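You operate a simulated robot arm through the tools that you are given. There is no shell and no other tool. Be economical: measure what you need, move in short steps, check, and stop when the job is done.

Carry out the task below with a simulated two-armed robot. There is one attempt and no reset: what you move stays moved.

TASK
Cap both filter driers and stand them in the blue crate.
Fine: hold each drier while you screw its brass cap home. Set down upright: filter drier.

The check looks at the end state, three seconds after you hand in, the way a careful person would. Anything else that was tipped, shoved, dropped, spilled or broken makes it a failure. Lids that push on must go on centred and level and be pressed home; caps that screw on are set level and turned clockwise until they are tight.

THE ROBOT
Two 7-joint arms with two-finger parallel grippers on one trunk, on a base that drives. Base frame: it is fixed to the floor where the robot stands at the start and does not move with it; the origin is under the middle of the robot, x ahead of it, y to its left, z up. Readings come in cm, rad, newtons and seconds.
The left shoulder is at the start at [6, 14.3, 94.1], the right one opposite. With the tool pointing down near the work surface each hand reaches from about 32 to 74 cm from the robot's upright axis, wherever it stands, measured 20 degrees to its own side. Places, roughly: blue crate [60, -90, 70]. Payload 1.57 kg a hand.
The tool frame of a hand sits at the grasp point between the pads (the TCP): z along the fingers, y along the line on which they close. The tips reach 3 cm beyond it. Largest opening 11 cm; finger width 2.4, thickness 1.2; the body of the gripper, 4.8 by 11.2 cm, starts 7.8 cm behind the TCP.
Orientation is that of the tool frame in the base frame, as a unit quaternion [x, y, z, w]. With the fingers straight down and closing along the base's y, the tool's x points along the base's -x, its y along +y and its z along -z.

THE INTERFACE
- The arms move only by the tool step_arm. It takes "left_increments", "right_increments" or both (then of equal length, played together; a hand with none holds still); each is a list of rows, each an object of numbers (a shift or turn left out is 0, a gripper value left out holds the last): "tx", "ty", "tz": the shift along the base's x, y, z in units of 400 mm (1.0 is 400 mm); "rx", "ry", "rz": the turn, a rotation vector about the base's x, y, z in units of 120 degrees (1.0 is 120 degrees); "claw": the opening, from 0 (shut) to 1 (fully open). In form: [{"tx": .., "ty": .., "tz": .., "rx": .., "ry": .., "rz": .., "claw": ..}, ...]. A call has 1 to 8 rows; each row is the pose to reach, as a shift and turn from the pose commanded when the call began. A call with a number of a shift or a turn outside -1 to 1 is refused whole. Rows are played at 5 a second. More than 5 cm and 0.15 rad between two rows, or a gripper value outside its range, and nothing of the call is played. A pose out of reach is approached as far as the arm can. The call stops where the force on the tool passes 40 N (or 10 N more than at its start, if that is more) or the arm is blocked; 0.2 s more then pass. Each finger travels about 4.5 cm/s and halts on what it meets, pressing with about 43 N; the grip force reading is that of the motor and also rises with nothing between the fingers. The clock runs only during rows and for 0.2 s after the last one: add rows that repeat a pose to give the fingers time. It gives the time, the measured TCP pose, the force on the tool (base axes), the opening and the grip force at its end, in the units of the frame above (readings bear some noise), with the torque about the TCP (base axes, N m) and any sound that the robot's microphone picked up, and new pictures: "show" is both (left out), scene, wrist or none (wrist: the cameras of the hands that moved).
- Cameras (640 x 400 px; columns grow to the right, rows downward): "scene" is now at [3.71, -3.7, 154.47]; the picture's right is [-0.49, -0.87, 0.00], its down [-0.69, 0.39, -0.61] and it looks along [0.53, -0.30, -0.79] (base axes); focal length 256 px, centre (320, 200). "left" rides on the left gripper at [7, -1.6, -14.1] in its tool frame; the picture's right is [0.23, 0.97, 0.00], its down [-0.86, 0.20, -0.48] and it looks along [-0.47, 0.11, 0.88] (tool axes); focal length 222 px, centre (320, 200). "right" rides on the right gripper at [7, 1.6, -14.1] in its tool frame; the picture's right is [-0.23, 0.97, 0.00], its down [-0.86, -0.20, -0.48] and it looks along [-0.47, -0.11, 0.88] (tool axes); focal length 222 px, centre (320, 200). There is no depth. A picture from a camera that has moved, and an enlarged one, comes with that camera's place and axes in the base frame and with its lens.
- raise_lower(by): slides the trunk up (or, below 0, down) by that many cm; the arms and the scene camera ride with it, the base frame stays. It gives what a move gives, with no picture.
- roll_base(legs): drives the robot by 1 to 6 legs, each [ahead, left, turn to the left] in cm, cm and rad, along the robot's own axes; the way and the turn of a leg run together, so that a leg with both is an arc; at most 150 cm and 3.142 rad a leg. The arms and the cameras ride along, it lands a little off, and it stops where it bumps. It gives what a move gives, and a new picture of the scene camera.
- turn_head(pan, tilt): turns the head with the scene camera to pan (to the left, within 1.501 rad either way) and tilt (down, from -0.506 to 1.204), counted from straight ahead of the robot. It gives what a move gives, and a new picture of the scene camera.
- close_up(camera, box): a new picture of the part [left, top, right, bottom] of that camera's present view, enlarged. No time passes.
- job_done(): hands the job in; it is judged then, once.

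Go step by step. Nothing tells you exact positions but the pictures and the camera data: compare them with the known pose of the tool, close in by small moves and look again before you grip or let go. The budget is 120 turns and 260 pictures, counting those below and the enlarged ones. Unless the task says otherwise, let go and move clear before handing in, and close with one line.

The tools are called after "Call:" by a JSON object that holds its "name" and its "arguments". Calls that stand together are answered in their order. step_arm: Moves the arms, as the interface text tells. Its arguments: {"type":"object","properties":{"left_increments":{"type":"array"},"right_increments":{"type":"array"},"show":{"type":"string","enum":["both","scene","wrist","none"]}},"required":[]} The other tools are called the same way: raise_lower (by) slides the trunk up or down; roll_base (legs) drives the base; turn_head (pan, tilt) turns the head that bears the scene camera; close_up (camera, box) takes an enlarged picture of a part of a camera's view; job_done () hands the job in.

At the start:

```text
t: 0.0
left_ee_pos: [45.93, 4.68, 112.1]
left_ee_rot: [0.0, 1.0, 0.0, 0.0]
left_wrist_force: [-0.5, 0.9, -0.7]
left_moment: [0.01, -0.01, -0.01]
left_width: 10.97
left_grasp_force: 0.1
right_ee_pos: [38.46, -25.64, 112.18]
right_ee_rot: [0.0, 1.0, 0.0, 0.0]
right_wrist_force: [-0.1, -0.9, 0.2]
right_moment: [0.01, 0.01, 0.02]
right_width: 11.06
right_grasp_force: 0.1
trunk travel left (down, up): [-53.9, 5.1]
robot x, y, heading: [-0.06, 0.25, 0.002]
head pan, tilt: [-0.513, 0.918]
```

scene: 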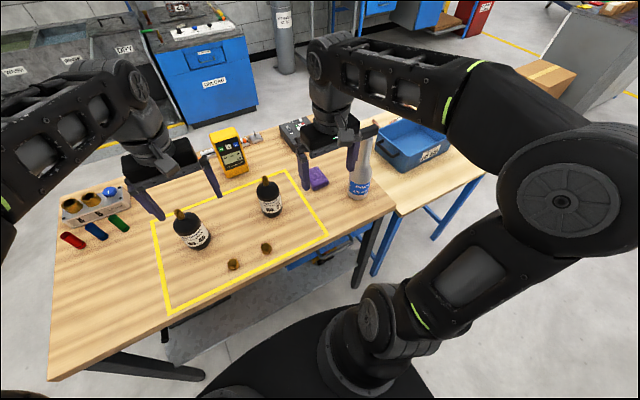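
right: 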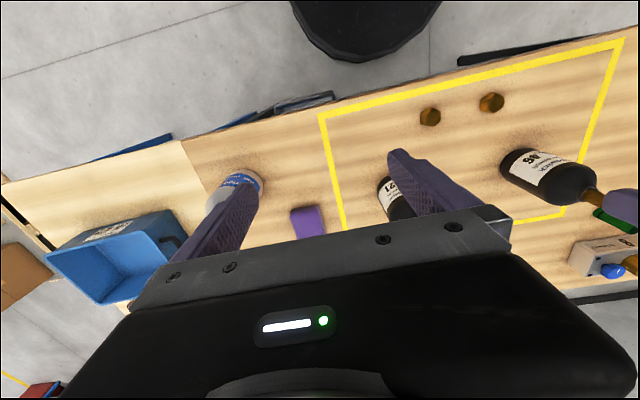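
left: 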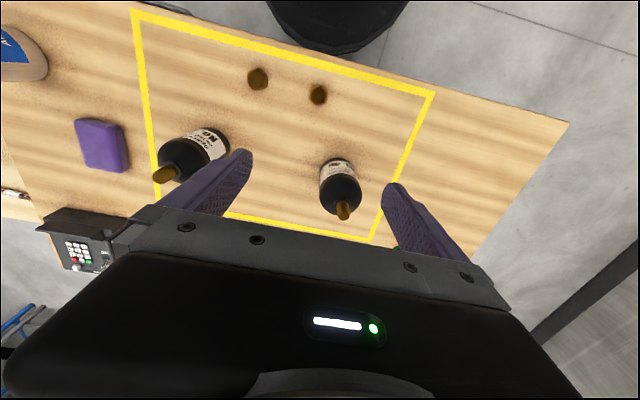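

I see two black driers with brass necks inside the yellow frame and two brass caps nearer the robot. I'll enlarge the view to measure them.

Call:
{"name": "close_up", "arguments": {"camera": "scene", "box": [150, 160, 310, 290]}}

Call:
{"name": "close_up", "arguments": {"camera": "left", "box": [140, 40, 400, 230]}}

Call:
{"name": "close_up", "arguments": {"camera": "scene", "box": [340, 100, 480, 200]}}

```text
3.08 times, centred on (230, 225) of scene
camera zoom: at [3.71, -3.7, 154.47], right [-0.49, -0.87, 0.0], down [-0.69, 0.39, -0.61], along [0.53, -0.3, -0.79], focal length 787 px, centre (597, 123)
```

zoom: 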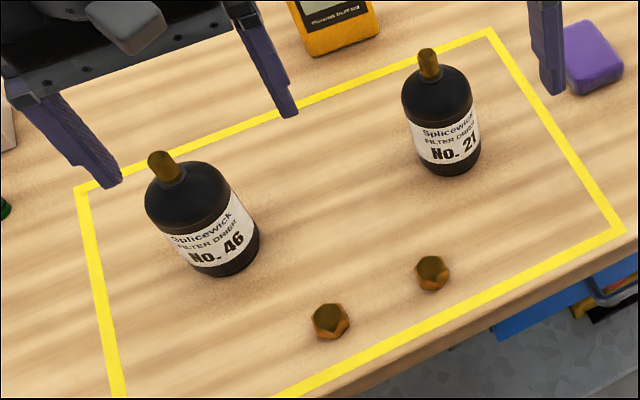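

```text
2.11 times, centred on (270, 135) of left
camera zoom: at [38.92, 3.0, 126.11], right [-0.23, 0.97, 0.0], down [0.85, 0.2, 0.48], along [0.47, 0.11, -0.88], focal length 468 px, centre (425, 337)
```

zoom: 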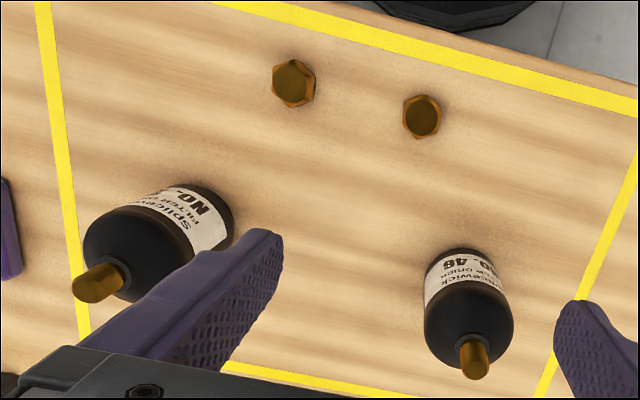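

```text
4.00 times, centred on (410, 150) of scene
camera zoom: at [3.71, -3.7, 154.47], right [-0.49, -0.87, 0.0], down [-0.69, 0.39, -0.61], along [0.53, -0.3, -0.79], focal length 1023 px, centre (-40, 400)
```

zoom: 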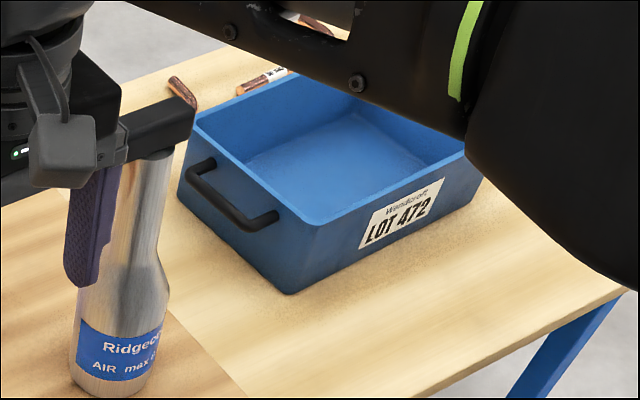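

The driers stand at about [54.7, 10] (No. 46) and [53.7, -14] (No. 21). The caps are at about [41.3, 3] and [41.3, -7]. I'll tilt the left hand 45° behind No. 46 as the holding hand.

Call:
{"name": "step_arm", "arguments": {"left_increments": [{"tx": 0.004, "ty": 0.04, "tz": -0.036, "rx": -0.0184, "ry": -0.0444, "rz": -0.0444, "claw": 1}, {"tx": 0.008, "ty": 0.08, "tz": -0.072, "rx": -0.0368, "ry": -0.0888, "rz": -0.0888}, {"tx": 0.012, "ty": 0.12, "tz": -0.108, "rx": -0.055, "ry": -0.133, "rz": -0.133}, {"tx": 0.016, "ty": 0.16, "tz": -0.144, "rx": -0.0735, "ry": -0.1775, "rz": -0.1775}, {"tx": 0.02, "ty": 0.2, "tz": -0.18, "rx": -0.092, "ry": -0.222, "rz": -0.222}, {"tx": 0.024, "ty": 0.24, "tz": -0.216, "rx": -0.11, "ry": -0.266, "rz": -0.266}, {"tx": 0.028, "ty": 0.28, "tz": -0.252, "rx": -0.1285, "ry": -0.3105, "rz": -0.3105}, {"tx": 0.0325, "ty": 0.32, "tz": -0.29, "rx": -0.147, "ry": -0.355, "rz": -0.355}]}}

```text
t: 1.8
left_ee_pos: [47.27, 17.37, 100.39]
left_ee_rot: [0.352, 0.854, -0.146, 0.353]
left_wrist_force: [0.2, 0.3, 0.0]
left_moment: [-0.01, 0.04, -0.01]
left_width: 11.03
left_grasp_force: 0.1
right_ee_pos: [38.39, -25.51, 112.19]
right_ee_rot: [0.0, 1.0, -0.001, 0.0]
right_wrist_force: [0.2, 0.6, 0.3]
right_moment: [0.02, 0.0, 0.02]
right_width: 11.03
right_grasp_force: 0.0
trunk travel left (down, up): [-53.9, 5.1]
robot x, y, heading: [0.02, -0.01, -0.001]
head pan, tilt: [-0.513, 0.918]
camera scene: at [3.76, -3.67, 154.47], right [-0.49, -0.87, 0.0], down [-0.69, 0.39, -0.61], along [0.53, -0.3, -0.79], focal length 256 px, centre (320, 200)
camera left: at [35.58, 26.87, 105.4], right [0.57, 0.8, -0.16], down [0.33, -0.04, 0.94], along [0.75, -0.59, -0.29], focal length 222 px, centre (320, 200)
```

scene: 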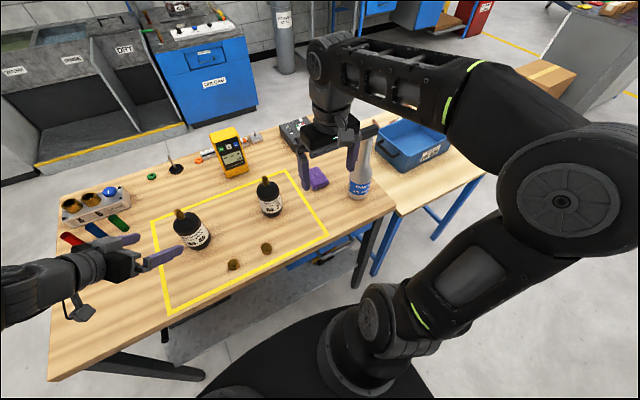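
left: 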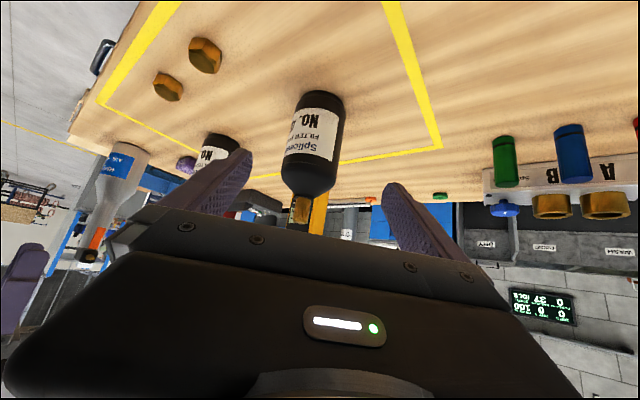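

The left hand lines up behind No. 46. I'll advance it part-way and bring the right hand over the near-right cap.

Call:
{"name": "step_arm", "arguments": {"left_increments": [{"tx": 0.011, "ty": -0.014, "tz": -0.018}, {"tx": 0.022, "ty": -0.028, "tz": -0.036}, {"tx": 0.034, "ty": -0.041, "tz": -0.053}, {"tx": 0.045, "ty": -0.055, "tz": -0.071}, {"tx": 0.056, "ty": -0.069, "tz": -0.089}, {"tx": 0.068, "ty": -0.083, "tz": -0.106}, {"tx": 0.079, "ty": -0.096, "tz": -0.124}, {"tx": 0.09, "ty": -0.11, "tz": -0.1415}], "right_increments": [{"tx": 0.009, "ty": 0.058, "tz": -0.025, "claw": 1}, {"tx": 0.018, "ty": 0.116, "tz": -0.05}, {"tx": 0.027, "ty": 0.174, "tz": -0.075}, {"tx": 0.036, "ty": 0.232, "tz": -0.1}, {"tx": 0.045, "ty": 0.29, "tz": -0.125}, {"tx": 0.054, "ty": 0.348, "tz": -0.15}, {"tx": 0.063, "ty": 0.406, "tz": -0.175}, {"tx": 0.0725, "ty": 0.4625, "tz": -0.2}]}}

```text
t: 3.6
left_ee_pos: [50.75, 13.02, 94.95]
left_ee_rot: [0.353, 0.854, -0.146, 0.353]
left_wrist_force: [-0.1, 0.0, -0.4]
left_moment: [0.01, 0.01, -0.01]
left_width: 11.0
left_grasp_force: 0.1
right_ee_pos: [41.33, -7.1, 104.12]
right_ee_rot: [-0.001, 1.0, 0.001, 0.0]
right_wrist_force: [-0.1, -0.4, 0.4]
right_moment: [-0.03, -0.01, 0.0]
right_width: 11.0
right_grasp_force: 0.1
trunk travel left (down, up): [-53.9, 5.1]
robot x, y, heading: [-0.1, -0.02, 0.004]
head pan, tilt: [-0.513, 0.918]
camera scene: at [3.77, -3.65, 154.47], right [-0.49, -0.87, 0.0], down [-0.69, 0.39, -0.61], along [0.53, -0.3, -0.79], focal length 256 px, centre (320, 200)
camera right: at [34.39, -5.32, 118.18], right [0.23, 0.97, 0.0], down [0.86, -0.2, 0.48], along [0.47, -0.11, -0.88], focal length 222 px, centre (320, 200)
camera left: at [39.17, 22.48, 99.75], right [0.57, 0.8, -0.16], down [0.33, -0.05, 0.94], along [0.75, -0.6, -0.29], focal length 222 px, centre (320, 200)
```

scene: 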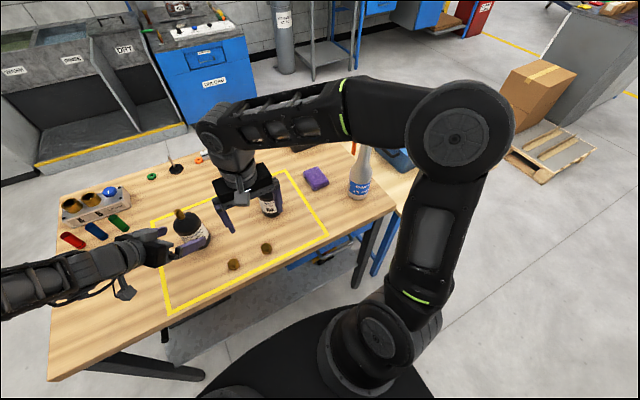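
right: 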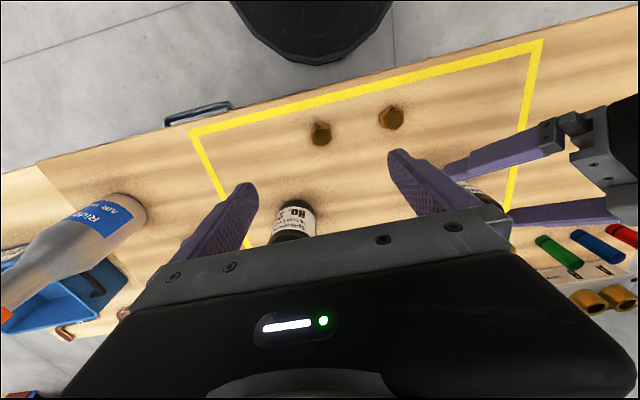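
left: 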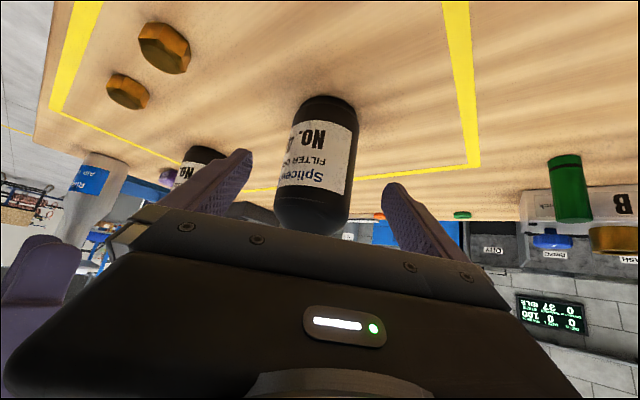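

The bottle is centred between the left fingers. I'll check the caps up close before moving on.

Call:
{"name": "close_up", "arguments": {"camera": "right", "box": [290, 85, 420, 165]}}

Call:
{"name": "step_arm", "arguments": {"left_increments": [{"tx": 0.02, "ty": -0.02, "tz": -0.028}, {"tx": 0.04, "ty": -0.04, "tz": -0.056}, {"tx": 0.06, "ty": -0.06, "tz": -0.084}, {"tx": 0.077, "ty": -0.077, "tz": -0.109}, {"tx": 0.077, "ty": -0.077, "tz": -0.109}], "show": "both"}}

```text
4.92 times, centred on (355, 125) of right
camera zoom: at [34.39, -5.32, 118.18], right [0.23, 0.97, 0.0], down [0.86, -0.2, 0.48], along [0.47, -0.11, -0.88], focal length 1094 px, centre (148, 569)
```

zoom: 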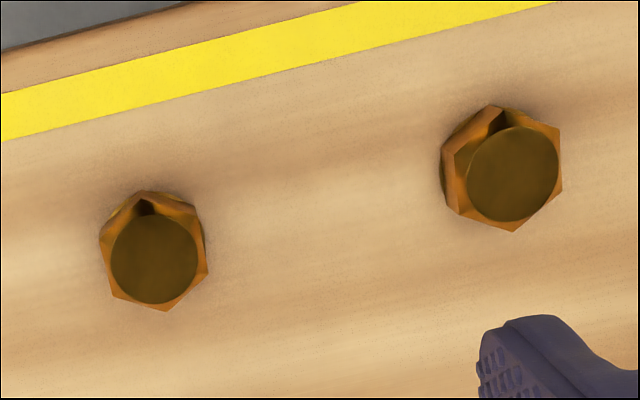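

```text
t: 4.8
left_ee_pos: [53.85, 10.08, 90.44]
left_ee_rot: [0.353, 0.854, -0.146, 0.354]
left_wrist_force: [0.8, -0.2, 0.3]
left_moment: [0.03, 0.01, 0.01]
left_width: 11.0
left_grasp_force: 0.1
right_ee_pos: [41.28, -6.96, 104.07]
right_ee_rot: [0.0, 1.0, 0.0, 0.0]
right_wrist_force: [0.8, 0.1, -1.1]
right_moment: [0.01, -0.01, 0.02]
right_width: 11.0
right_grasp_force: 0.1
trunk travel left (down, up): [-53.9, 5.1]
robot x, y, heading: [-0.09, 0.08, -0.003]
head pan, tilt: [-0.513, 0.918]
camera scene: at [3.7, -3.69, 154.47], right [-0.49, -0.87, 0.0], down [-0.69, 0.39, -0.61], along [0.53, -0.3, -0.79], focal length 256 px, centre (320, 200)
camera left: at [42.19, 19.39, 95.4], right [0.57, 0.8, -0.16], down [0.33, -0.05, 0.94], along [0.75, -0.6, -0.29], focal length 222 px, centre (320, 200)
```

scene: 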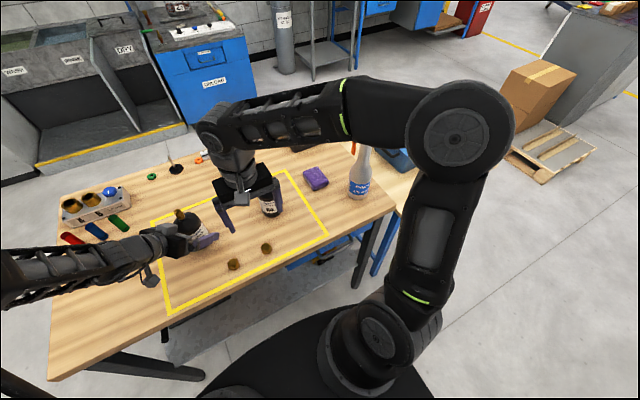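
left: 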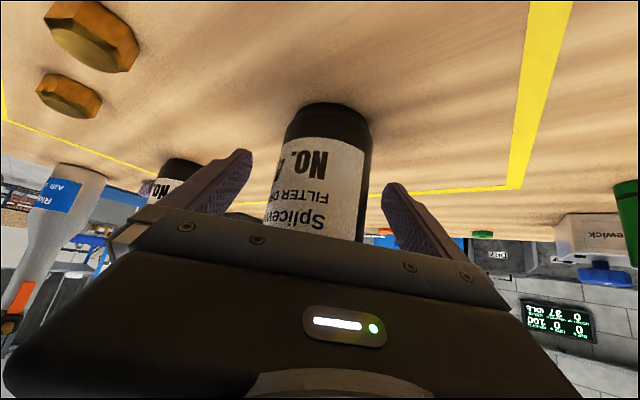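

Caps lie closed side up. I'll check the left fingers' position round the drier.

Call:
{"name": "close_up", "arguments": {"camera": "scene", "box": [140, 190, 240, 270]}}

Call:
{"name": "close_up", "arguments": {"camera": "right", "box": [360, 80, 640, 260]}}

```text
5.00 times, centred on (190, 230) of scene
camera zoom: at [3.7, -3.69, 154.47], right [-0.49, -0.87, 0.0], down [-0.69, 0.39, -0.61], along [0.53, -0.3, -0.79], focal length 1278 px, centre (970, 50)
```

zoom: 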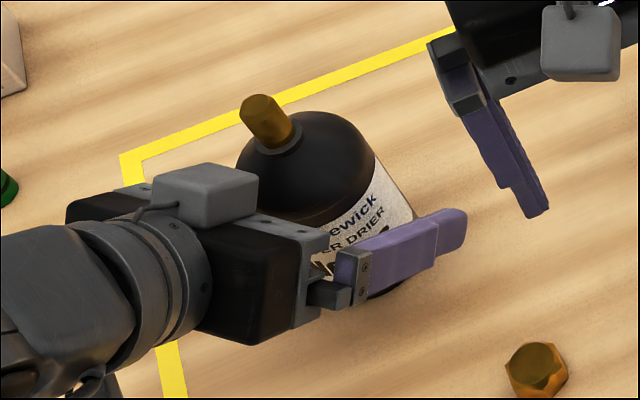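

```text
2.22 times, centred on (500, 170) of right
camera zoom: at [34.34, -5.38, 118.2], right [0.23, 0.97, 0.0], down [0.86, -0.2, 0.48], along [0.47, -0.11, -0.88], focal length 494 px, centre (-80, 267)
```

zoom: 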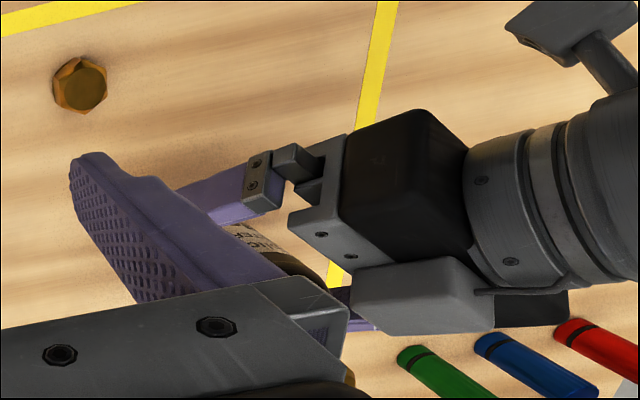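

The fingers straddle the drier, but the top box on the left hand would crowd the cap area. I'll lay the left hand flatter (about 62°) and then close on the body.

Call:
{"name": "step_arm", "arguments": {"left_increments": [{"rx": -0.034, "ry": -0.034, "tx": -0.003, "ty": 0.003}, {"rx": -0.067, "ry": -0.067, "tx": -0.006, "ty": 0.006}, {"rx": -0.1, "ry": -0.1, "tx": -0.009, "ty": 0.009}, {"rx": -0.1, "ry": -0.1, "tx": -0.009, "ty": 0.009}], "show": "both"}}

Call:
{"name": "close_up", "arguments": {"camera": "scene", "box": [140, 190, 240, 270]}}

```text
t: 5.8
left_ee_pos: [53.45, 10.3, 90.4]
left_ee_rot: [0.327, 0.792, -0.197, 0.477]
left_wrist_force: [0.5, 0.1, 0.4]
left_moment: [0.0, 0.01, -0.02]
left_width: 11.02
left_grasp_force: 0.0
right_ee_pos: [41.34, -7.03, 104.11]
right_ee_rot: [0.0, 1.0, 0.0, 0.0]
right_wrist_force: [-0.4, 0.1, -0.1]
right_moment: [0.01, 0.01, 0.02]
right_width: 11.0
right_grasp_force: 0.1
trunk travel left (down, up): [-53.9, 5.1]
robot x, y, heading: [0.03, -0.33, 0.001]
head pan, tilt: [-0.513, 0.918]
camera scene: at [3.7, -3.71, 154.47], right [-0.49, -0.87, 0.0], down [-0.69, 0.39, -0.61], along [0.53, -0.3, -0.79], focal length 256 px, centre (320, 200)
camera left: at [41.2, 20.3, 90.81], right [0.61, 0.76, -0.2], down [0.13, 0.16, 0.98], along [0.78, -0.63, 0.0], focal length 222 px, centre (320, 200)
```

scene: 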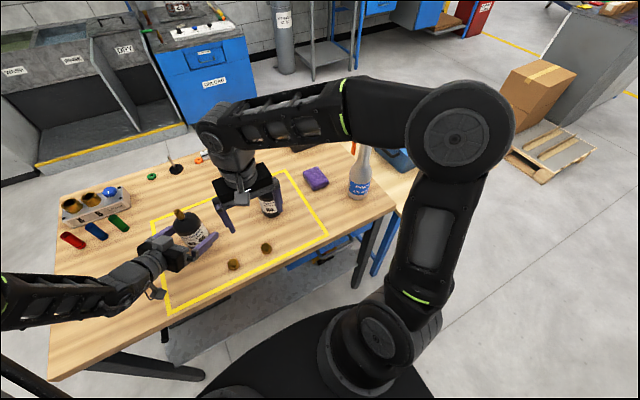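
left: 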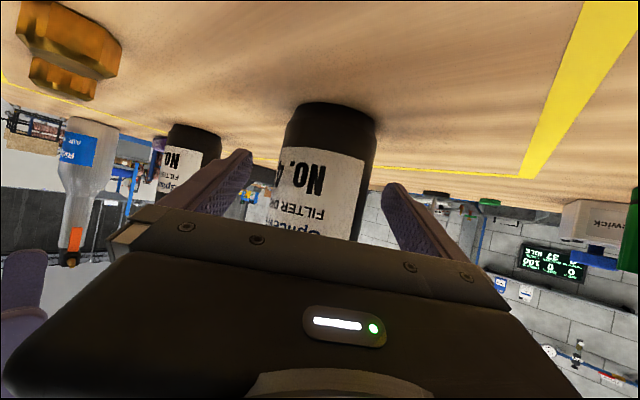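

```text
5.00 times, centred on (190, 230) of scene
camera zoom: at [3.7, -3.71, 154.47], right [-0.49, -0.87, 0.0], down [-0.69, 0.39, -0.61], along [0.53, -0.3, -0.79], focal length 1278 px, centre (970, 50)
```

zoom: 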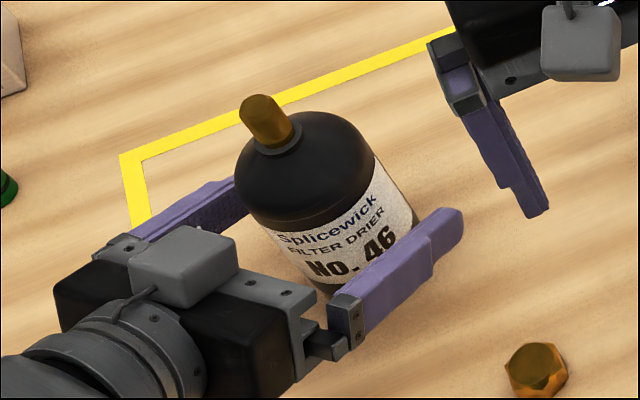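

Good clearance now. Closing the left hand on the drier body.

Call:
{"name": "step_arm", "arguments": {"left_increments": [{"claw": 0.8}, {"claw": 0.7}, {"claw": 0.5}, {"claw": 0.5}, {"claw": 0.4}, {"claw": 0.4}], "show": "both"}}

Call:
{"name": "close_up", "arguments": {"camera": "scene", "box": [140, 190, 240, 270]}}

```text
t: 7.2
left_ee_pos: [53.58, 10.28, 90.54]
left_ee_rot: [0.327, 0.792, -0.197, 0.476]
left_wrist_force: [2.1, 1.4, 0.5]
left_moment: [0.13, -0.08, 0.01]
left_width: 6.61
left_grasp_force: 42.8
right_ee_pos: [41.34, -7.02, 104.07]
right_ee_rot: [-0.001, 1.0, 0.0, 0.0]
right_wrist_force: [-0.3, -0.4, -0.2]
right_moment: [0.01, 0.03, -0.04]
right_width: 11.0
right_grasp_force: 0.1
trunk travel left (down, up): [-53.9, 5.1]
robot x, y, heading: [0.08, -0.02, -0.003]
head pan, tilt: [-0.513, 0.918]
camera scene: at [3.72, -3.68, 154.47], right [-0.49, -0.87, 0.0], down [-0.69, 0.39, -0.61], along [0.53, -0.3, -0.79], focal length 256 px, centre (320, 200)
camera left: at [41.23, 20.33, 90.82], right [0.61, 0.76, -0.2], down [0.13, 0.16, 0.98], along [0.78, -0.63, 0.0], focal length 222 px, centre (320, 200)
```

scene: 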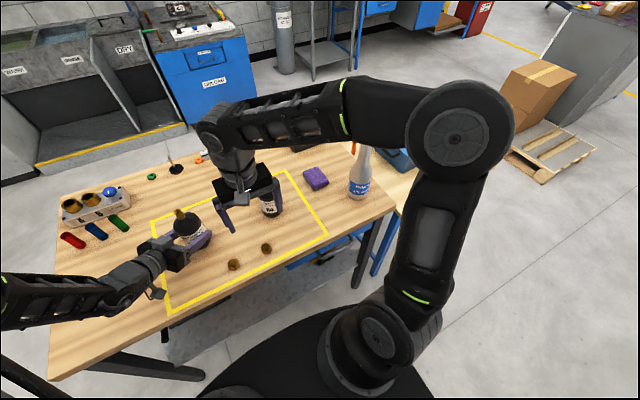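
left: 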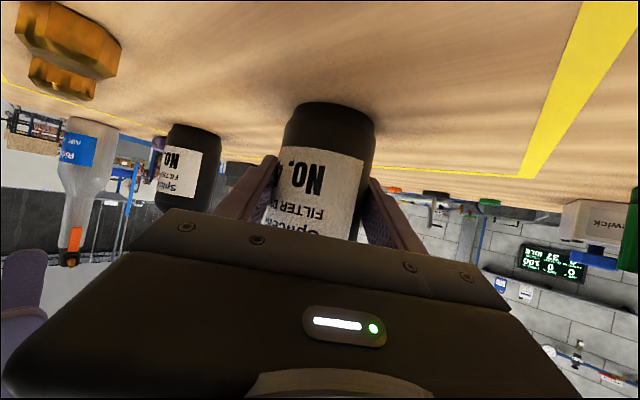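

```text
5.00 times, centred on (190, 230) of scene
camera zoom: at [3.72, -3.68, 154.47], right [-0.49, -0.87, 0.0], down [-0.69, 0.39, -0.61], along [0.53, -0.3, -0.79], focal length 1278 px, centre (970, 50)
```

zoom: 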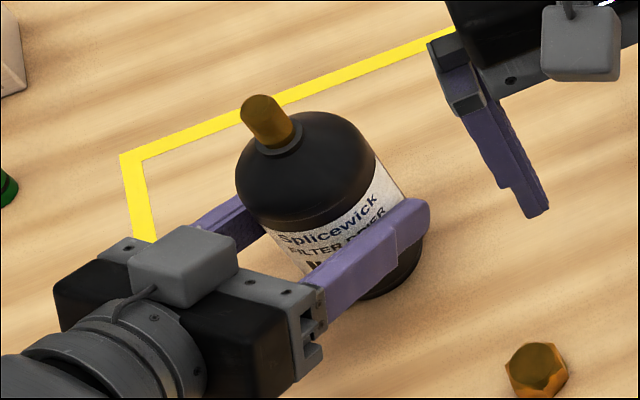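

The drier is firmly held (width 6.6), its neck axis at about [54.3, 9.5] with its top at z≈101. Next I lower the right hand to cap B while pre-rotating it counter-clockwise to leave room for screwing.

Call:
{"name": "step_arm", "arguments": {"right_increments": [{"rz": 0.071, "tz": -0.03, "tx": -0.002, "claw": 0.6}, {"rz": 0.142, "tz": -0.06, "tx": -0.004}, {"rz": 0.213, "tz": -0.09, "tx": -0.006}, {"rz": 0.284, "tz": -0.12, "tx": -0.008}, {"rz": 0.355, "tz": -0.15, "tx": -0.008, "ty": 0.003}, {"rz": 0.426, "tz": -0.18, "tx": -0.008, "ty": 0.003}, {"rz": 0.497, "tz": -0.21, "tx": -0.008, "ty": 0.003}, {"rz": 0.568, "tz": -0.24, "tx": -0.008, "ty": 0.003}], "show": "none"}}

Call:
{"name": "step_arm", "arguments": {"right_increments": [{"rz": 0.068}, {"rz": 0.136}, {"rz": 0.204}, {"rz": 0.272}, {"rz": 0.34}, {"rz": 0.386}], "show": "both"}}

```text
t: 9.0
left_ee_pos: [53.61, 10.22, 90.5]
left_ee_rot: [0.328, 0.792, -0.197, 0.476]
left_wrist_force: [2.0, 2.4, 2.0]
left_moment: [0.23, -0.26, 0.04]
left_width: 6.63
left_grasp_force: 42.9
right_ee_pos: [40.91, -7.06, 94.51]
right_ee_rot: [-0.563, 0.827, -0.001, 0.0]
right_wrist_force: [-0.4, -0.8, -0.4]
right_moment: [0.0, -0.01, 0.03]
right_width: 6.58
right_grasp_force: 0.0
trunk travel left (down, up): [-53.9, 5.1]
robot x, y, heading: [-0.31, -0.42, -0.005]
head pan, tilt: [-0.513, 0.918]
```

```text
t: 10.4
left_ee_pos: [53.6, 10.3, 90.37]
left_ee_rot: [0.327, 0.792, -0.197, 0.476]
left_wrist_force: [1.5, 2.3, 1.5]
left_moment: [0.2, -0.3, 0.06]
left_width: 6.61
left_grasp_force: 43.2
right_ee_pos: [41.04, -6.97, 94.51]
right_ee_rot: [0.842, -0.54, 0.0, 0.0]
right_wrist_force: [1.3, -0.5, 0.1]
right_moment: [-0.01, 0.03, 0.0]
right_width: 6.62
right_grasp_force: 0.1
trunk travel left (down, up): [-53.9, 5.1]
robot x, y, heading: [0.01, -0.27, 0.001]
head pan, tilt: [-0.513, 0.918]
camera scene: at [3.71, -3.67, 154.47], right [-0.49, -0.87, 0.0], down [-0.69, 0.39, -0.61], along [0.53, -0.3, -0.79], focal length 256 px, centre (320, 200)
camera right: at [42.33, -13.97, 108.56], right [-0.98, -0.2, 0.0], down [-0.17, 0.86, 0.48], along [-0.1, 0.47, -0.88], focal length 222 px, centre (320, 200)
```

scene: 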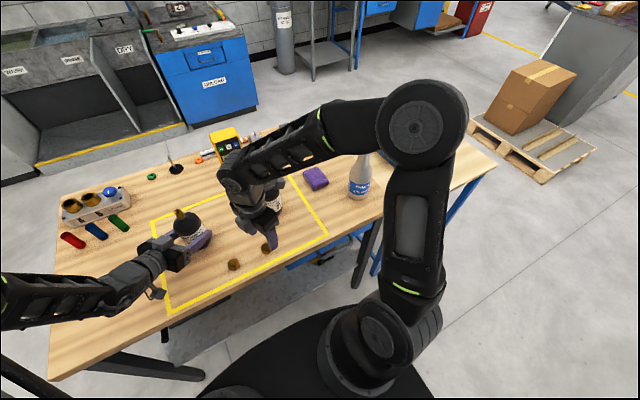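
right: 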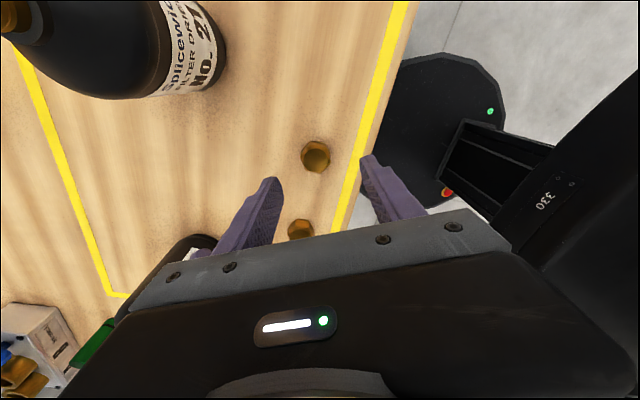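

Cap B lies between the fingers at about [41.3, -7.05]. I lower onto it and close.

Call:
{"name": "step_arm", "arguments": {"right_increments": [{"tx": 0.006, "tz": -0.05}, {"tx": 0.006, "tz": -0.1}, {"tx": 0.006, "tz": -0.151}, {"tx": 0.006, "tz": -0.151}], "show": "wrist"}}

Call:
{"name": "close_up", "arguments": {"camera": "scene", "box": [210, 200, 310, 280]}}

```text
t: 11.4
left_ee_pos: [53.46, 10.38, 90.45]
left_ee_rot: [0.328, 0.792, -0.197, 0.475]
left_wrist_force: [-0.5, 1.2, 2.6]
left_moment: [0.11, -0.17, 0.07]
left_width: 6.62
left_grasp_force: 42.9
right_ee_pos: [41.13, -6.92, 88.5]
right_ee_rot: [0.841, -0.541, -0.001, 0.0]
right_wrist_force: [0.6, -0.3, 0.3]
right_moment: [0.03, 0.02, -0.03]
right_width: 6.59
right_grasp_force: 0.0
trunk travel left (down, up): [-53.9, 5.1]
robot x, y, heading: [-0.26, -0.02, -0.004]
head pan, tilt: [-0.513, 0.918]
camera right: at [42.54, -13.96, 102.62], right [-0.98, -0.2, 0.0], down [-0.17, 0.86, 0.48], along [-0.09, 0.47, -0.88], focal length 222 px, centre (320, 200)
```

right: 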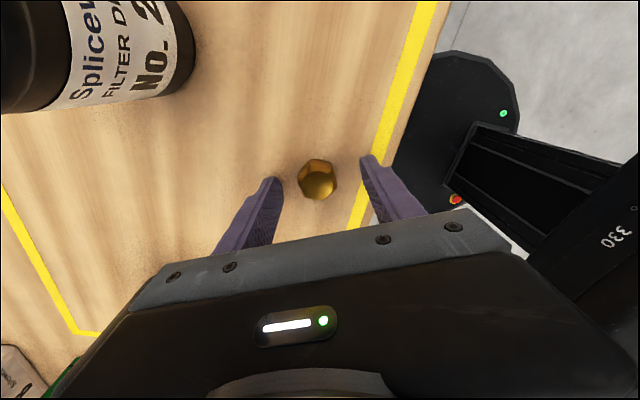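

```text
5.00 times, centred on (260, 240) of scene
camera zoom: at [3.67, -3.68, 154.47], right [-0.49, -0.87, 0.0], down [-0.69, 0.39, -0.61], along [0.53, -0.3, -0.79], focal length 1278 px, centre (620, 0)
```

zoom: 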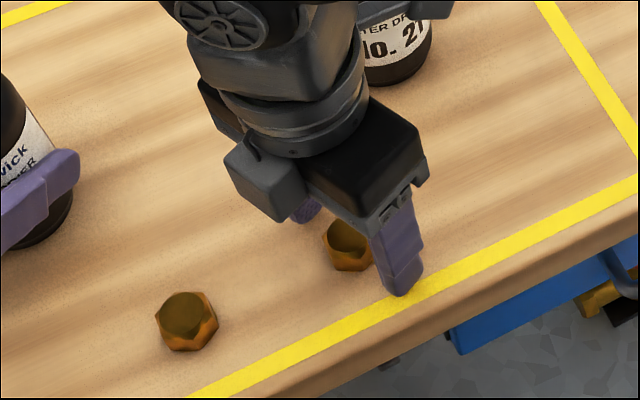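

Call:
{"name": "close_up", "arguments": {"camera": "right", "box": [260, 140, 390, 220]}}

Call:
{"name": "step_arm", "arguments": {"right_increments": [{"tx": 0.007, "ty": -0.007}, {"tx": 0.007, "ty": -0.007, "claw": 0.3}, {"tx": 0.007, "ty": -0.007, "claw": 0.1}, {"tx": 0.007, "ty": -0.007, "claw": 0.1}, {"tx": 0.007, "ty": -0.007, "claw": 0.1}], "show": "wrist"}}

```text
4.92 times, centred on (325, 180) of right
camera zoom: at [42.54, -13.96, 102.62], right [-0.98, -0.2, 0.0], down [-0.17, 0.86, 0.48], along [-0.09, 0.47, -0.88], focal length 1094 px, centre (295, 298)
```

zoom: 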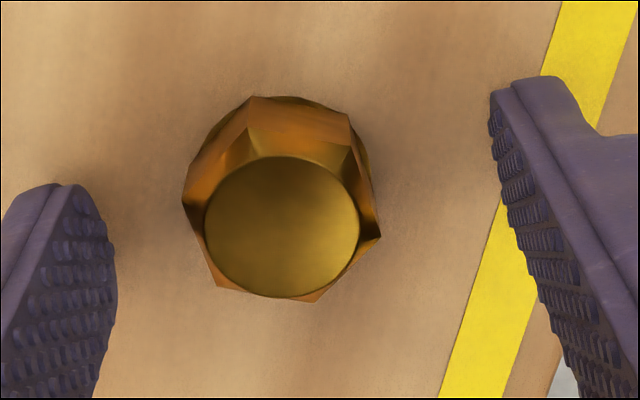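

```text
t: 12.6
left_ee_pos: [53.49, 10.3, 90.38]
left_ee_rot: [0.328, 0.792, -0.198, 0.476]
left_wrist_force: [-1.6, 0.5, 1.6]
left_moment: [0.1, -0.07, 0.05]
left_width: 6.65
left_grasp_force: 42.8
right_ee_pos: [41.38, -7.19, 88.55]
right_ee_rot: [0.841, -0.541, 0.0, -0.001]
right_wrist_force: [0.2, -0.1, 2.8]
right_moment: [0.02, -0.02, 0.03]
right_width: 3.12
right_grasp_force: 29.8
trunk travel left (down, up): [-53.9, 5.1]
robot x, y, heading: [0.38, -0.26, -0.002]
head pan, tilt: [-0.513, 0.918]
camera right: at [42.8, -14.27, 102.6], right [-0.98, -0.2, 0.0], down [-0.17, 0.86, 0.48], along [-0.09, 0.47, -0.88], focal length 222 px, centre (320, 200)
```

right: 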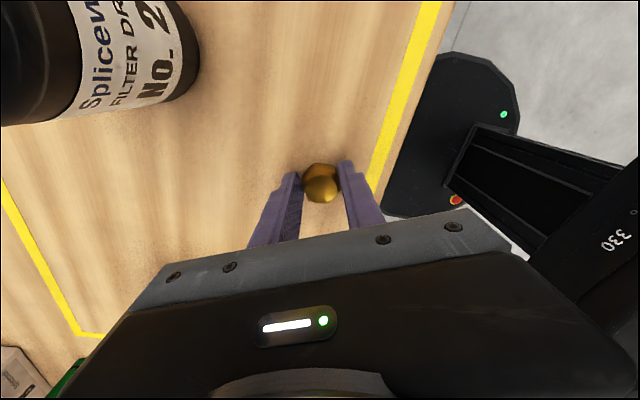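

The cap is gripped with its closed side up. I lift it and carry it above the neck of No. 46.

Call:
{"name": "step_arm", "arguments": {"right_increments": [{"tz": 0.08, "claw": 0.05}, {"tz": 0.18}, {"tz": 0.29}, {"tz": 0.4}, {"tx": 0.03, "ty": 0.04, "tz": 0.4875}, {"tx": 0.1, "ty": 0.13, "tz": 0.4875}, {"tx": 0.17, "ty": 0.22, "tz": 0.4875}, {"tx": 0.24, "ty": 0.31, "tz": 0.4875}], "show": "wrist"}}

Call:
{"name": "step_arm", "arguments": {"right_increments": [{"tx": 0.04, "ty": 0.054}, {"tx": 0.0825, "ty": 0.1075}, {"tx": 0.0825, "ty": 0.1075}], "show": "both"}}

```text
t: 14.4
left_ee_pos: [53.45, 10.53, 90.37]
left_ee_rot: [0.327, 0.792, -0.197, 0.476]
left_wrist_force: [1.9, 1.0, 0.4]
left_moment: [0.07, 0.15, -0.07]
left_width: 6.62
left_grasp_force: 43.4
right_ee_pos: [50.88, 5.69, 108.04]
right_ee_rot: [0.842, -0.54, 0.0, 0.001]
right_wrist_force: [0.4, 1.0, 0.5]
right_moment: [-0.07, -0.02, -0.03]
right_width: 0.56
right_grasp_force: 0.0
trunk travel left (down, up): [-53.9, 5.1]
robot x, y, heading: [-0.16, 0.02, -0.003]
head pan, tilt: [-0.513, 0.918]
camera right: at [52.25, -1.39, 122.15], right [-0.98, -0.2, 0.0], down [-0.17, 0.86, 0.48], along [-0.09, 0.47, -0.88], focal length 222 px, centre (320, 200)
```

right: 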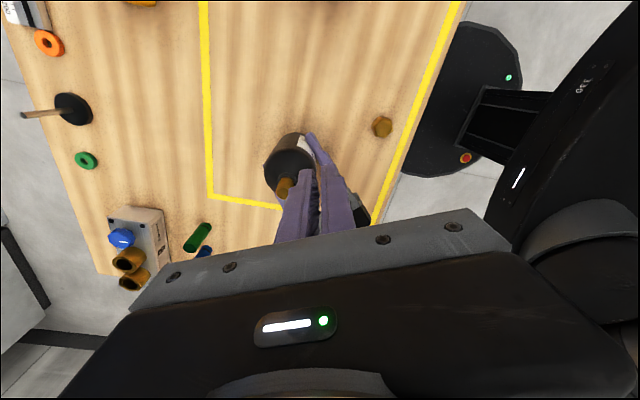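

```text
t: 15.2
left_ee_pos: [53.62, 10.28, 90.41]
left_ee_rot: [0.328, 0.792, -0.197, 0.476]
left_wrist_force: [0.4, 0.8, 1.0]
left_moment: [0.13, -0.2, -0.01]
left_width: 6.64
left_grasp_force: 43.3
right_ee_pos: [51.55, 6.02, 108.15]
right_ee_rot: [0.841, -0.54, 0.003, -0.003]
right_wrist_force: [-0.4, -0.2, 0.5]
right_moment: [-0.01, 0.0, -0.01]
right_width: 0.58
right_grasp_force: 0.0
right hand out of reach, approached as far as the arm can: row 1, 2, 3
trunk travel left (down, up): [-53.9, 5.1]
robot x, y, heading: [-0.01, 0.2, -0.001]
head pan, tilt: [-0.513, 0.918]
camera scene: at [3.7, -3.72, 154.47], right [-0.49, -0.87, 0.0], down [-0.69, 0.39, -0.61], along [0.53, -0.3, -0.79], focal length 256 px, centre (320, 200)
camera right: at [52.77, -1.05, 122.26], right [-0.98, -0.2, -0.01], down [-0.18, 0.86, 0.48], along [-0.09, 0.47, -0.88], focal length 222 px, centre (320, 200)
```

scene: 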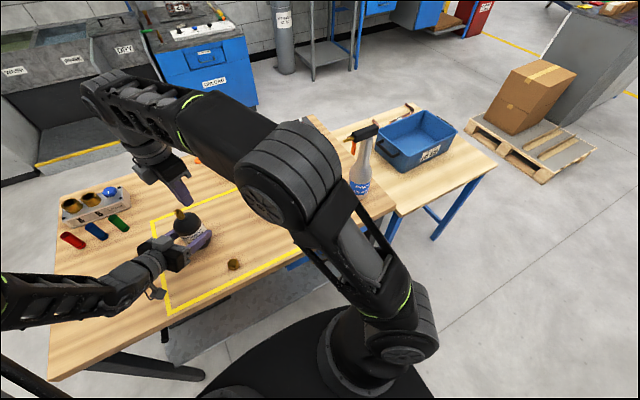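
right: 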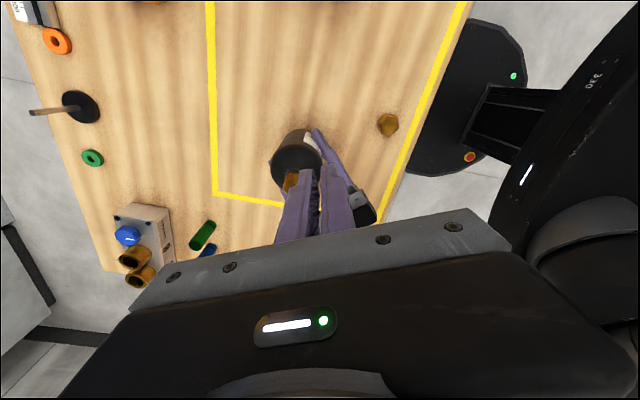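

The cap slipped out during the lift, and this wrist yaw is also short on reach. I back off, turn the wrist back 60° and look for the cap.

Call:
{"name": "step_arm", "arguments": {"right_increments": [{"tx": -0.03, "ty": -0.055, "rz": -0.065, "claw": 0.6}, {"tx": -0.06, "ty": -0.11, "rz": -0.13}, {"tx": -0.09, "ty": -0.165, "rz": -0.195}, {"tx": -0.12, "ty": -0.22, "rz": -0.26}, {"tx": -0.15, "ty": -0.275, "rz": -0.325}, {"tx": -0.18, "ty": -0.33, "rz": -0.39}, {"tx": -0.21, "ty": -0.385, "rz": -0.455}, {"tx": -0.24, "ty": -0.44, "rz": -0.5}], "show": "both"}}

```text
t: 17.0
left_ee_pos: [53.58, 10.3, 90.45]
left_ee_rot: [0.327, 0.793, -0.196, 0.475]
left_wrist_force: [-0.3, -1.1, 2.0]
left_moment: [0.05, -0.15, 0.05]
left_width: 6.63
left_grasp_force: 43.3
right_ee_pos: [41.82, -11.62, 108.07]
right_ee_rot: [-0.457, 0.889, 0.001, 0.0]
right_wrist_force: [0.6, -0.2, -1.1]
right_moment: [-0.05, -0.01, -0.02]
right_width: 6.6
right_grasp_force: 0.0
trunk travel left (down, up): [-53.9, 5.1]
robot x, y, heading: [-0.37, 0.52, -0.001]
head pan, tilt: [-0.513, 0.918]
camera scene: at [3.69, -3.74, 154.47], right [-0.49, -0.87, 0.0], down [-0.69, 0.39, -0.61], along [0.53, -0.3, -0.79], focal length 256 px, centre (320, 200)
camera right: at [36.39, -16.28, 122.19], right [-0.66, 0.75, 0.0], down [0.66, 0.58, 0.48], along [0.36, 0.32, -0.88], focal length 222 px, centre (320, 200)
```

scene: 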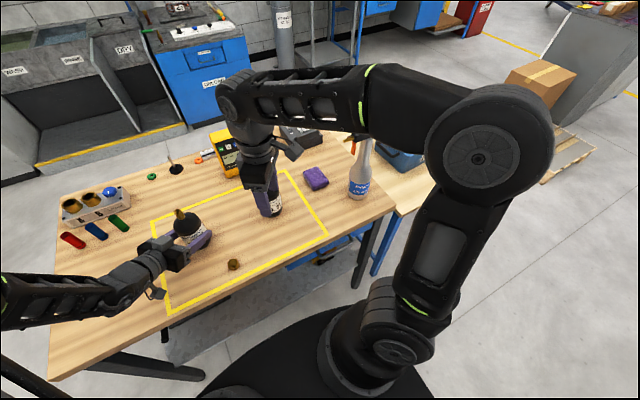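
right: 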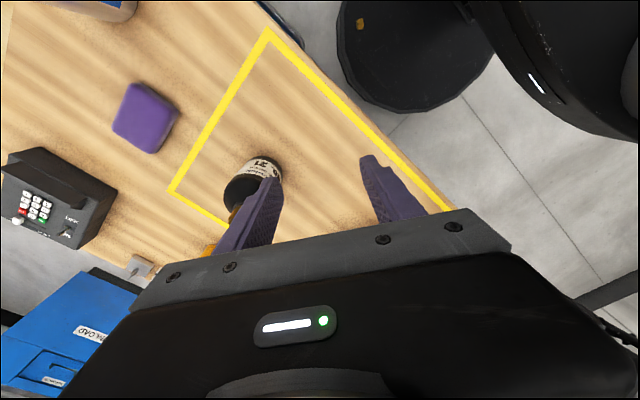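

The cap isn't on the table; something brass lies on the robot's own base plate. I'll look straight down to confirm.

Call:
{"name": "turn_head", "arguments": {"pan": -0.2, "tilt": 1.2}}

Call:
{"name": "close_up", "arguments": {"camera": "right", "box": [320, 0, 480, 100]}}

```text
t: 17.8
left_ee_pos: [53.55, 10.29, 90.46]
left_ee_rot: [0.327, 0.792, -0.196, 0.476]
left_wrist_force: [-0.2, 0.1, 1.9]
left_moment: [0.08, -0.15, 0.0]
left_width: 6.63
left_grasp_force: 42.9
right_ee_pos: [41.86, -11.53, 108.06]
right_ee_rot: [-0.458, 0.889, 0.0, 0.0]
right_wrist_force: [0.0, 0.2, 0.2]
right_moment: [0.0, 0.01, 0.0]
right_width: 6.59
right_grasp_force: 0.0
trunk travel left (down, up): [-53.9, 5.1]
robot x, y, heading: [-0.04, -0.32, 0.002]
head pan, tilt: [-0.201, 1.201]
camera scene: at [2.68, -1.16, 152.62], right [-0.2, -0.98, 0.0], down [-0.91, 0.19, -0.36], along [0.36, -0.07, -0.93], focal length 256 px, centre (320, 200)
```

scene: 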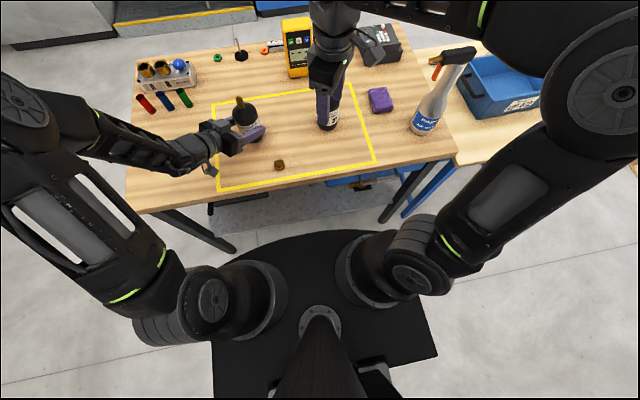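

```text
4.00 times, centred on (400, 50) of right
camera zoom: at [36.43, -16.25, 122.2], right [-0.66, 0.75, 0.0], down [0.66, 0.58, 0.48], along [0.36, 0.32, -0.88], focal length 888 px, centre (0, 800)
```

zoom: 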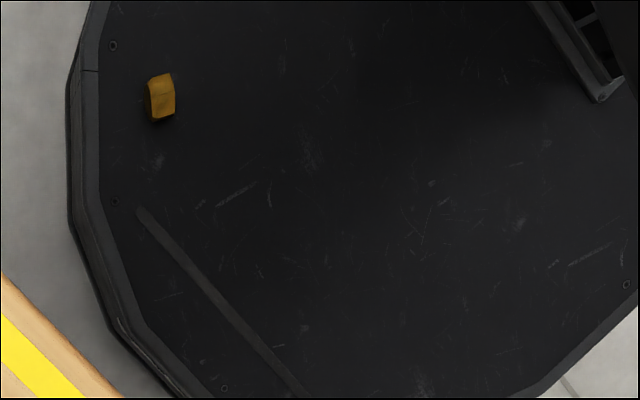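

Confirmed: cap B lies on its side on the robot's base plate, and I'll fetch it later. For now I use cap A at [41.5, 2.8], gripping it more carefully this time, with the right hand at this yaw.

Call:
{"name": "step_arm", "arguments": {"right_increments": [{"tx": 0.0, "ty": 0.06, "tz": -0.05, "claw": 0.6}, {"tx": 0.0, "ty": 0.12, "tz": -0.1}, {"tx": -0.003, "ty": 0.18, "tz": -0.15}, {"tx": -0.006, "ty": 0.24, "tz": -0.2}, {"tx": -0.006, "ty": 0.3, "tz": -0.25}, {"tx": -0.006, "ty": 0.357, "tz": -0.3}, {"tx": -0.006, "ty": 0.357, "tz": -0.35}], "show": "wrist"}}

Call:
{"name": "close_up", "arguments": {"camera": "right", "box": [260, 120, 390, 200]}}

```text
t: 19.4
left_ee_pos: [53.57, 10.29, 90.49]
left_ee_rot: [0.328, 0.792, -0.198, 0.476]
left_wrist_force: [0.0, -0.6, 1.4]
left_moment: [0.06, -0.09, 0.02]
left_width: 6.66
left_grasp_force: 43.4
right_ee_pos: [41.65, 2.63, 94.12]
right_ee_rot: [-0.458, 0.889, 0.0, 0.0]
right_wrist_force: [-0.1, -0.8, 0.4]
right_moment: [0.0, -0.05, 0.0]
right_width: 6.6
right_grasp_force: 0.1
trunk travel left (down, up): [-53.9, 5.1]
robot x, y, heading: [-0.05, 0.03, -0.003]
head pan, tilt: [-0.201, 1.201]
camera right: at [36.2, -2.1, 108.26], right [-0.66, 0.75, 0.0], down [0.66, 0.58, 0.48], along [0.36, 0.32, -0.88], focal length 222 px, centre (320, 200)
```

right: 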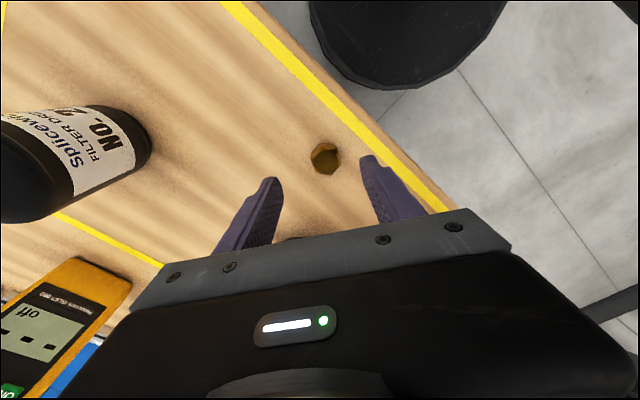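

```text
4.92 times, centred on (325, 160) of right
camera zoom: at [36.2, -2.1, 108.26], right [-0.66, 0.75, 0.0], down [0.66, 0.58, 0.48], along [0.36, 0.32, -0.88], focal length 1094 px, centre (295, 397)
```

zoom: 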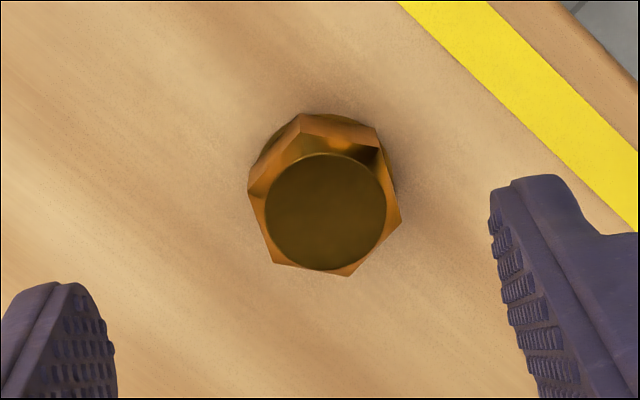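

Recomputed, the cap centre is about [41.25, 3.25]. Earlier I was about 0.4 cm off centre, which made the cap tilt. I correct the offset, descend part-way and check.

Call:
{"name": "step_arm", "arguments": {"right_increments": [{"tx": -0.005, "ty": 0.008, "tz": -0.03}, {"tx": -0.01, "ty": 0.0155, "tz": -0.07}, {"tx": -0.01, "ty": 0.0155, "tz": -0.11}, {"tx": -0.01, "ty": 0.0155, "tz": -0.145}, {"tx": -0.01, "ty": 0.0155, "tz": -0.145}], "show": "none"}}

Call:
{"name": "close_up", "arguments": {"camera": "right", "box": [260, 140, 390, 220]}}

```text
t: 20.6
left_ee_pos: [53.58, 10.32, 90.4]
left_ee_rot: [0.328, 0.792, -0.197, 0.476]
left_wrist_force: [-0.9, -0.7, 1.9]
left_moment: [0.05, -0.15, -0.01]
left_width: 6.63
left_grasp_force: 42.9
right_ee_pos: [41.24, 3.31, 88.24]
right_ee_rot: [-0.458, 0.889, 0.0, 0.0]
right_wrist_force: [-0.8, 0.6, 0.9]
right_moment: [0.01, 0.03, 0.01]
right_width: 6.6
right_grasp_force: 0.1
trunk travel left (down, up): [-53.9, 5.1]
robot x, y, heading: [-0.27, -0.3, -0.004]
head pan, tilt: [-0.201, 1.201]
```

```text
4.92 times, centred on (325, 180) of right
camera zoom: at [35.81, -1.52, 102.35], right [-0.66, 0.75, 0.0], down [0.66, 0.58, 0.48], along [0.36, 0.32, -0.88], focal length 1094 px, centre (295, 298)
```

zoom: 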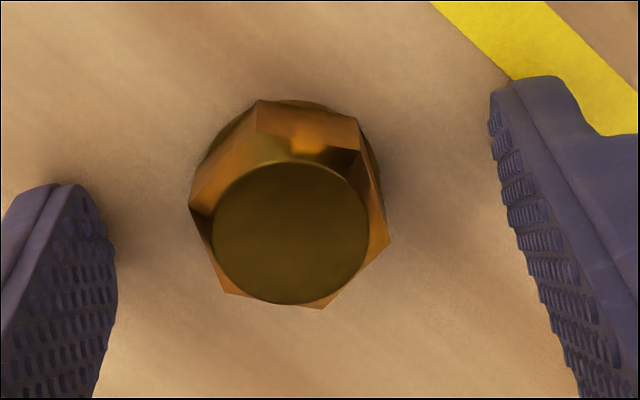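

Well centred now. Closing gently and checking before lifting.

Call:
{"name": "step_arm", "arguments": {"right_increments": [{"claw": 0.45}, {"claw": 0.36}, {"claw": 0.3}, {"claw": 0.25}, {"claw": 0.15}, {"claw": 0.0}, {"claw": 0.0}, {"claw": 0.0}], "show": "none"}}

Call:
{"name": "close_up", "arguments": {"camera": "right", "box": [260, 140, 390, 220]}}

```text
t: 22.4
left_ee_pos: [53.55, 10.27, 90.42]
left_ee_rot: [0.329, 0.792, -0.197, 0.475]
left_wrist_force: [-0.6, -0.1, 0.4]
left_moment: [0.06, -0.12, 0.02]
left_width: 6.62
left_grasp_force: 43.0
right_ee_pos: [41.31, 3.19, 88.29]
right_ee_rot: [-0.458, 0.889, 0.001, 0.0]
right_wrist_force: [-0.7, 0.3, 1.5]
right_moment: [0.1, 0.07, -0.02]
right_width: 3.1
right_grasp_force: 40.1
trunk travel left (down, up): [-53.9, 5.1]
robot x, y, heading: [0.19, -0.03, 0.002]
head pan, tilt: [-0.201, 1.201]
```

```text
4.92 times, centred on (325, 180) of right
camera zoom: at [35.81, -1.52, 102.39], right [-0.66, 0.75, 0.0], down [0.66, 0.58, 0.48], along [0.36, 0.32, -0.88], focal length 1094 px, centre (295, 298)
```

zoom: 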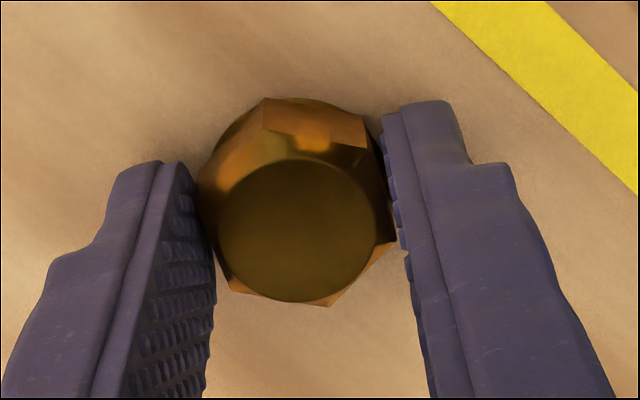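

Gripped level. Lifting slowly.

Call:
{"name": "step_arm", "arguments": {"right_increments": [{"tz": 0.02}, {"tz": 0.06}, {"tz": 0.12}, {"tz": 0.19}, {"tz": 0.26}, {"tz": 0.33}, {"tz": 0.4}, {"tz": 0.45}], "show": "none"}}

Call:
{"name": "close_up", "arguments": {"camera": "right", "box": [260, 140, 390, 220]}}

```text
t: 24.2
left_ee_pos: [53.5, 10.31, 90.49]
left_ee_rot: [0.328, 0.792, -0.197, 0.476]
left_wrist_force: [0.0, 0.4, 1.7]
left_moment: [0.08, -0.11, 0.05]
left_width: 6.61
left_grasp_force: 42.9
right_ee_pos: [41.09, 3.36, 106.3]
right_ee_rot: [-0.459, 0.889, 0.0, 0.0]
right_wrist_force: [0.8, 0.0, 0.3]
right_moment: [-0.01, -0.03, -0.01]
right_width: 3.12
right_grasp_force: 39.7
trunk travel left (down, up): [-53.9, 5.1]
robot x, y, heading: [-0.08, -0.22, 0.002]
head pan, tilt: [-0.201, 1.201]
```

```text
4.92 times, centred on (325, 180) of right
camera zoom: at [35.74, -1.37, 120.42], right [-0.66, 0.75, 0.0], down [0.66, 0.58, 0.48], along [0.36, 0.32, -0.88], focal length 1094 px, centre (295, 298)
```

zoom: 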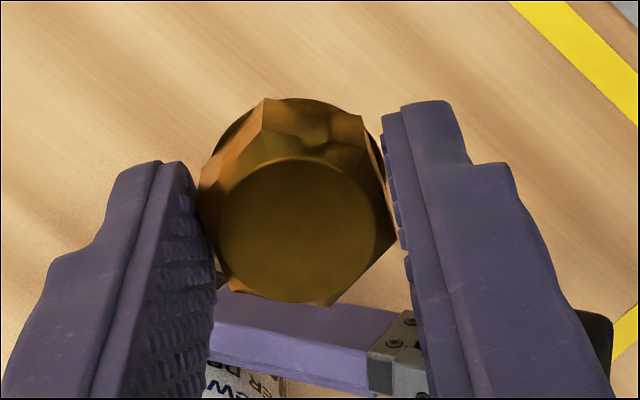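

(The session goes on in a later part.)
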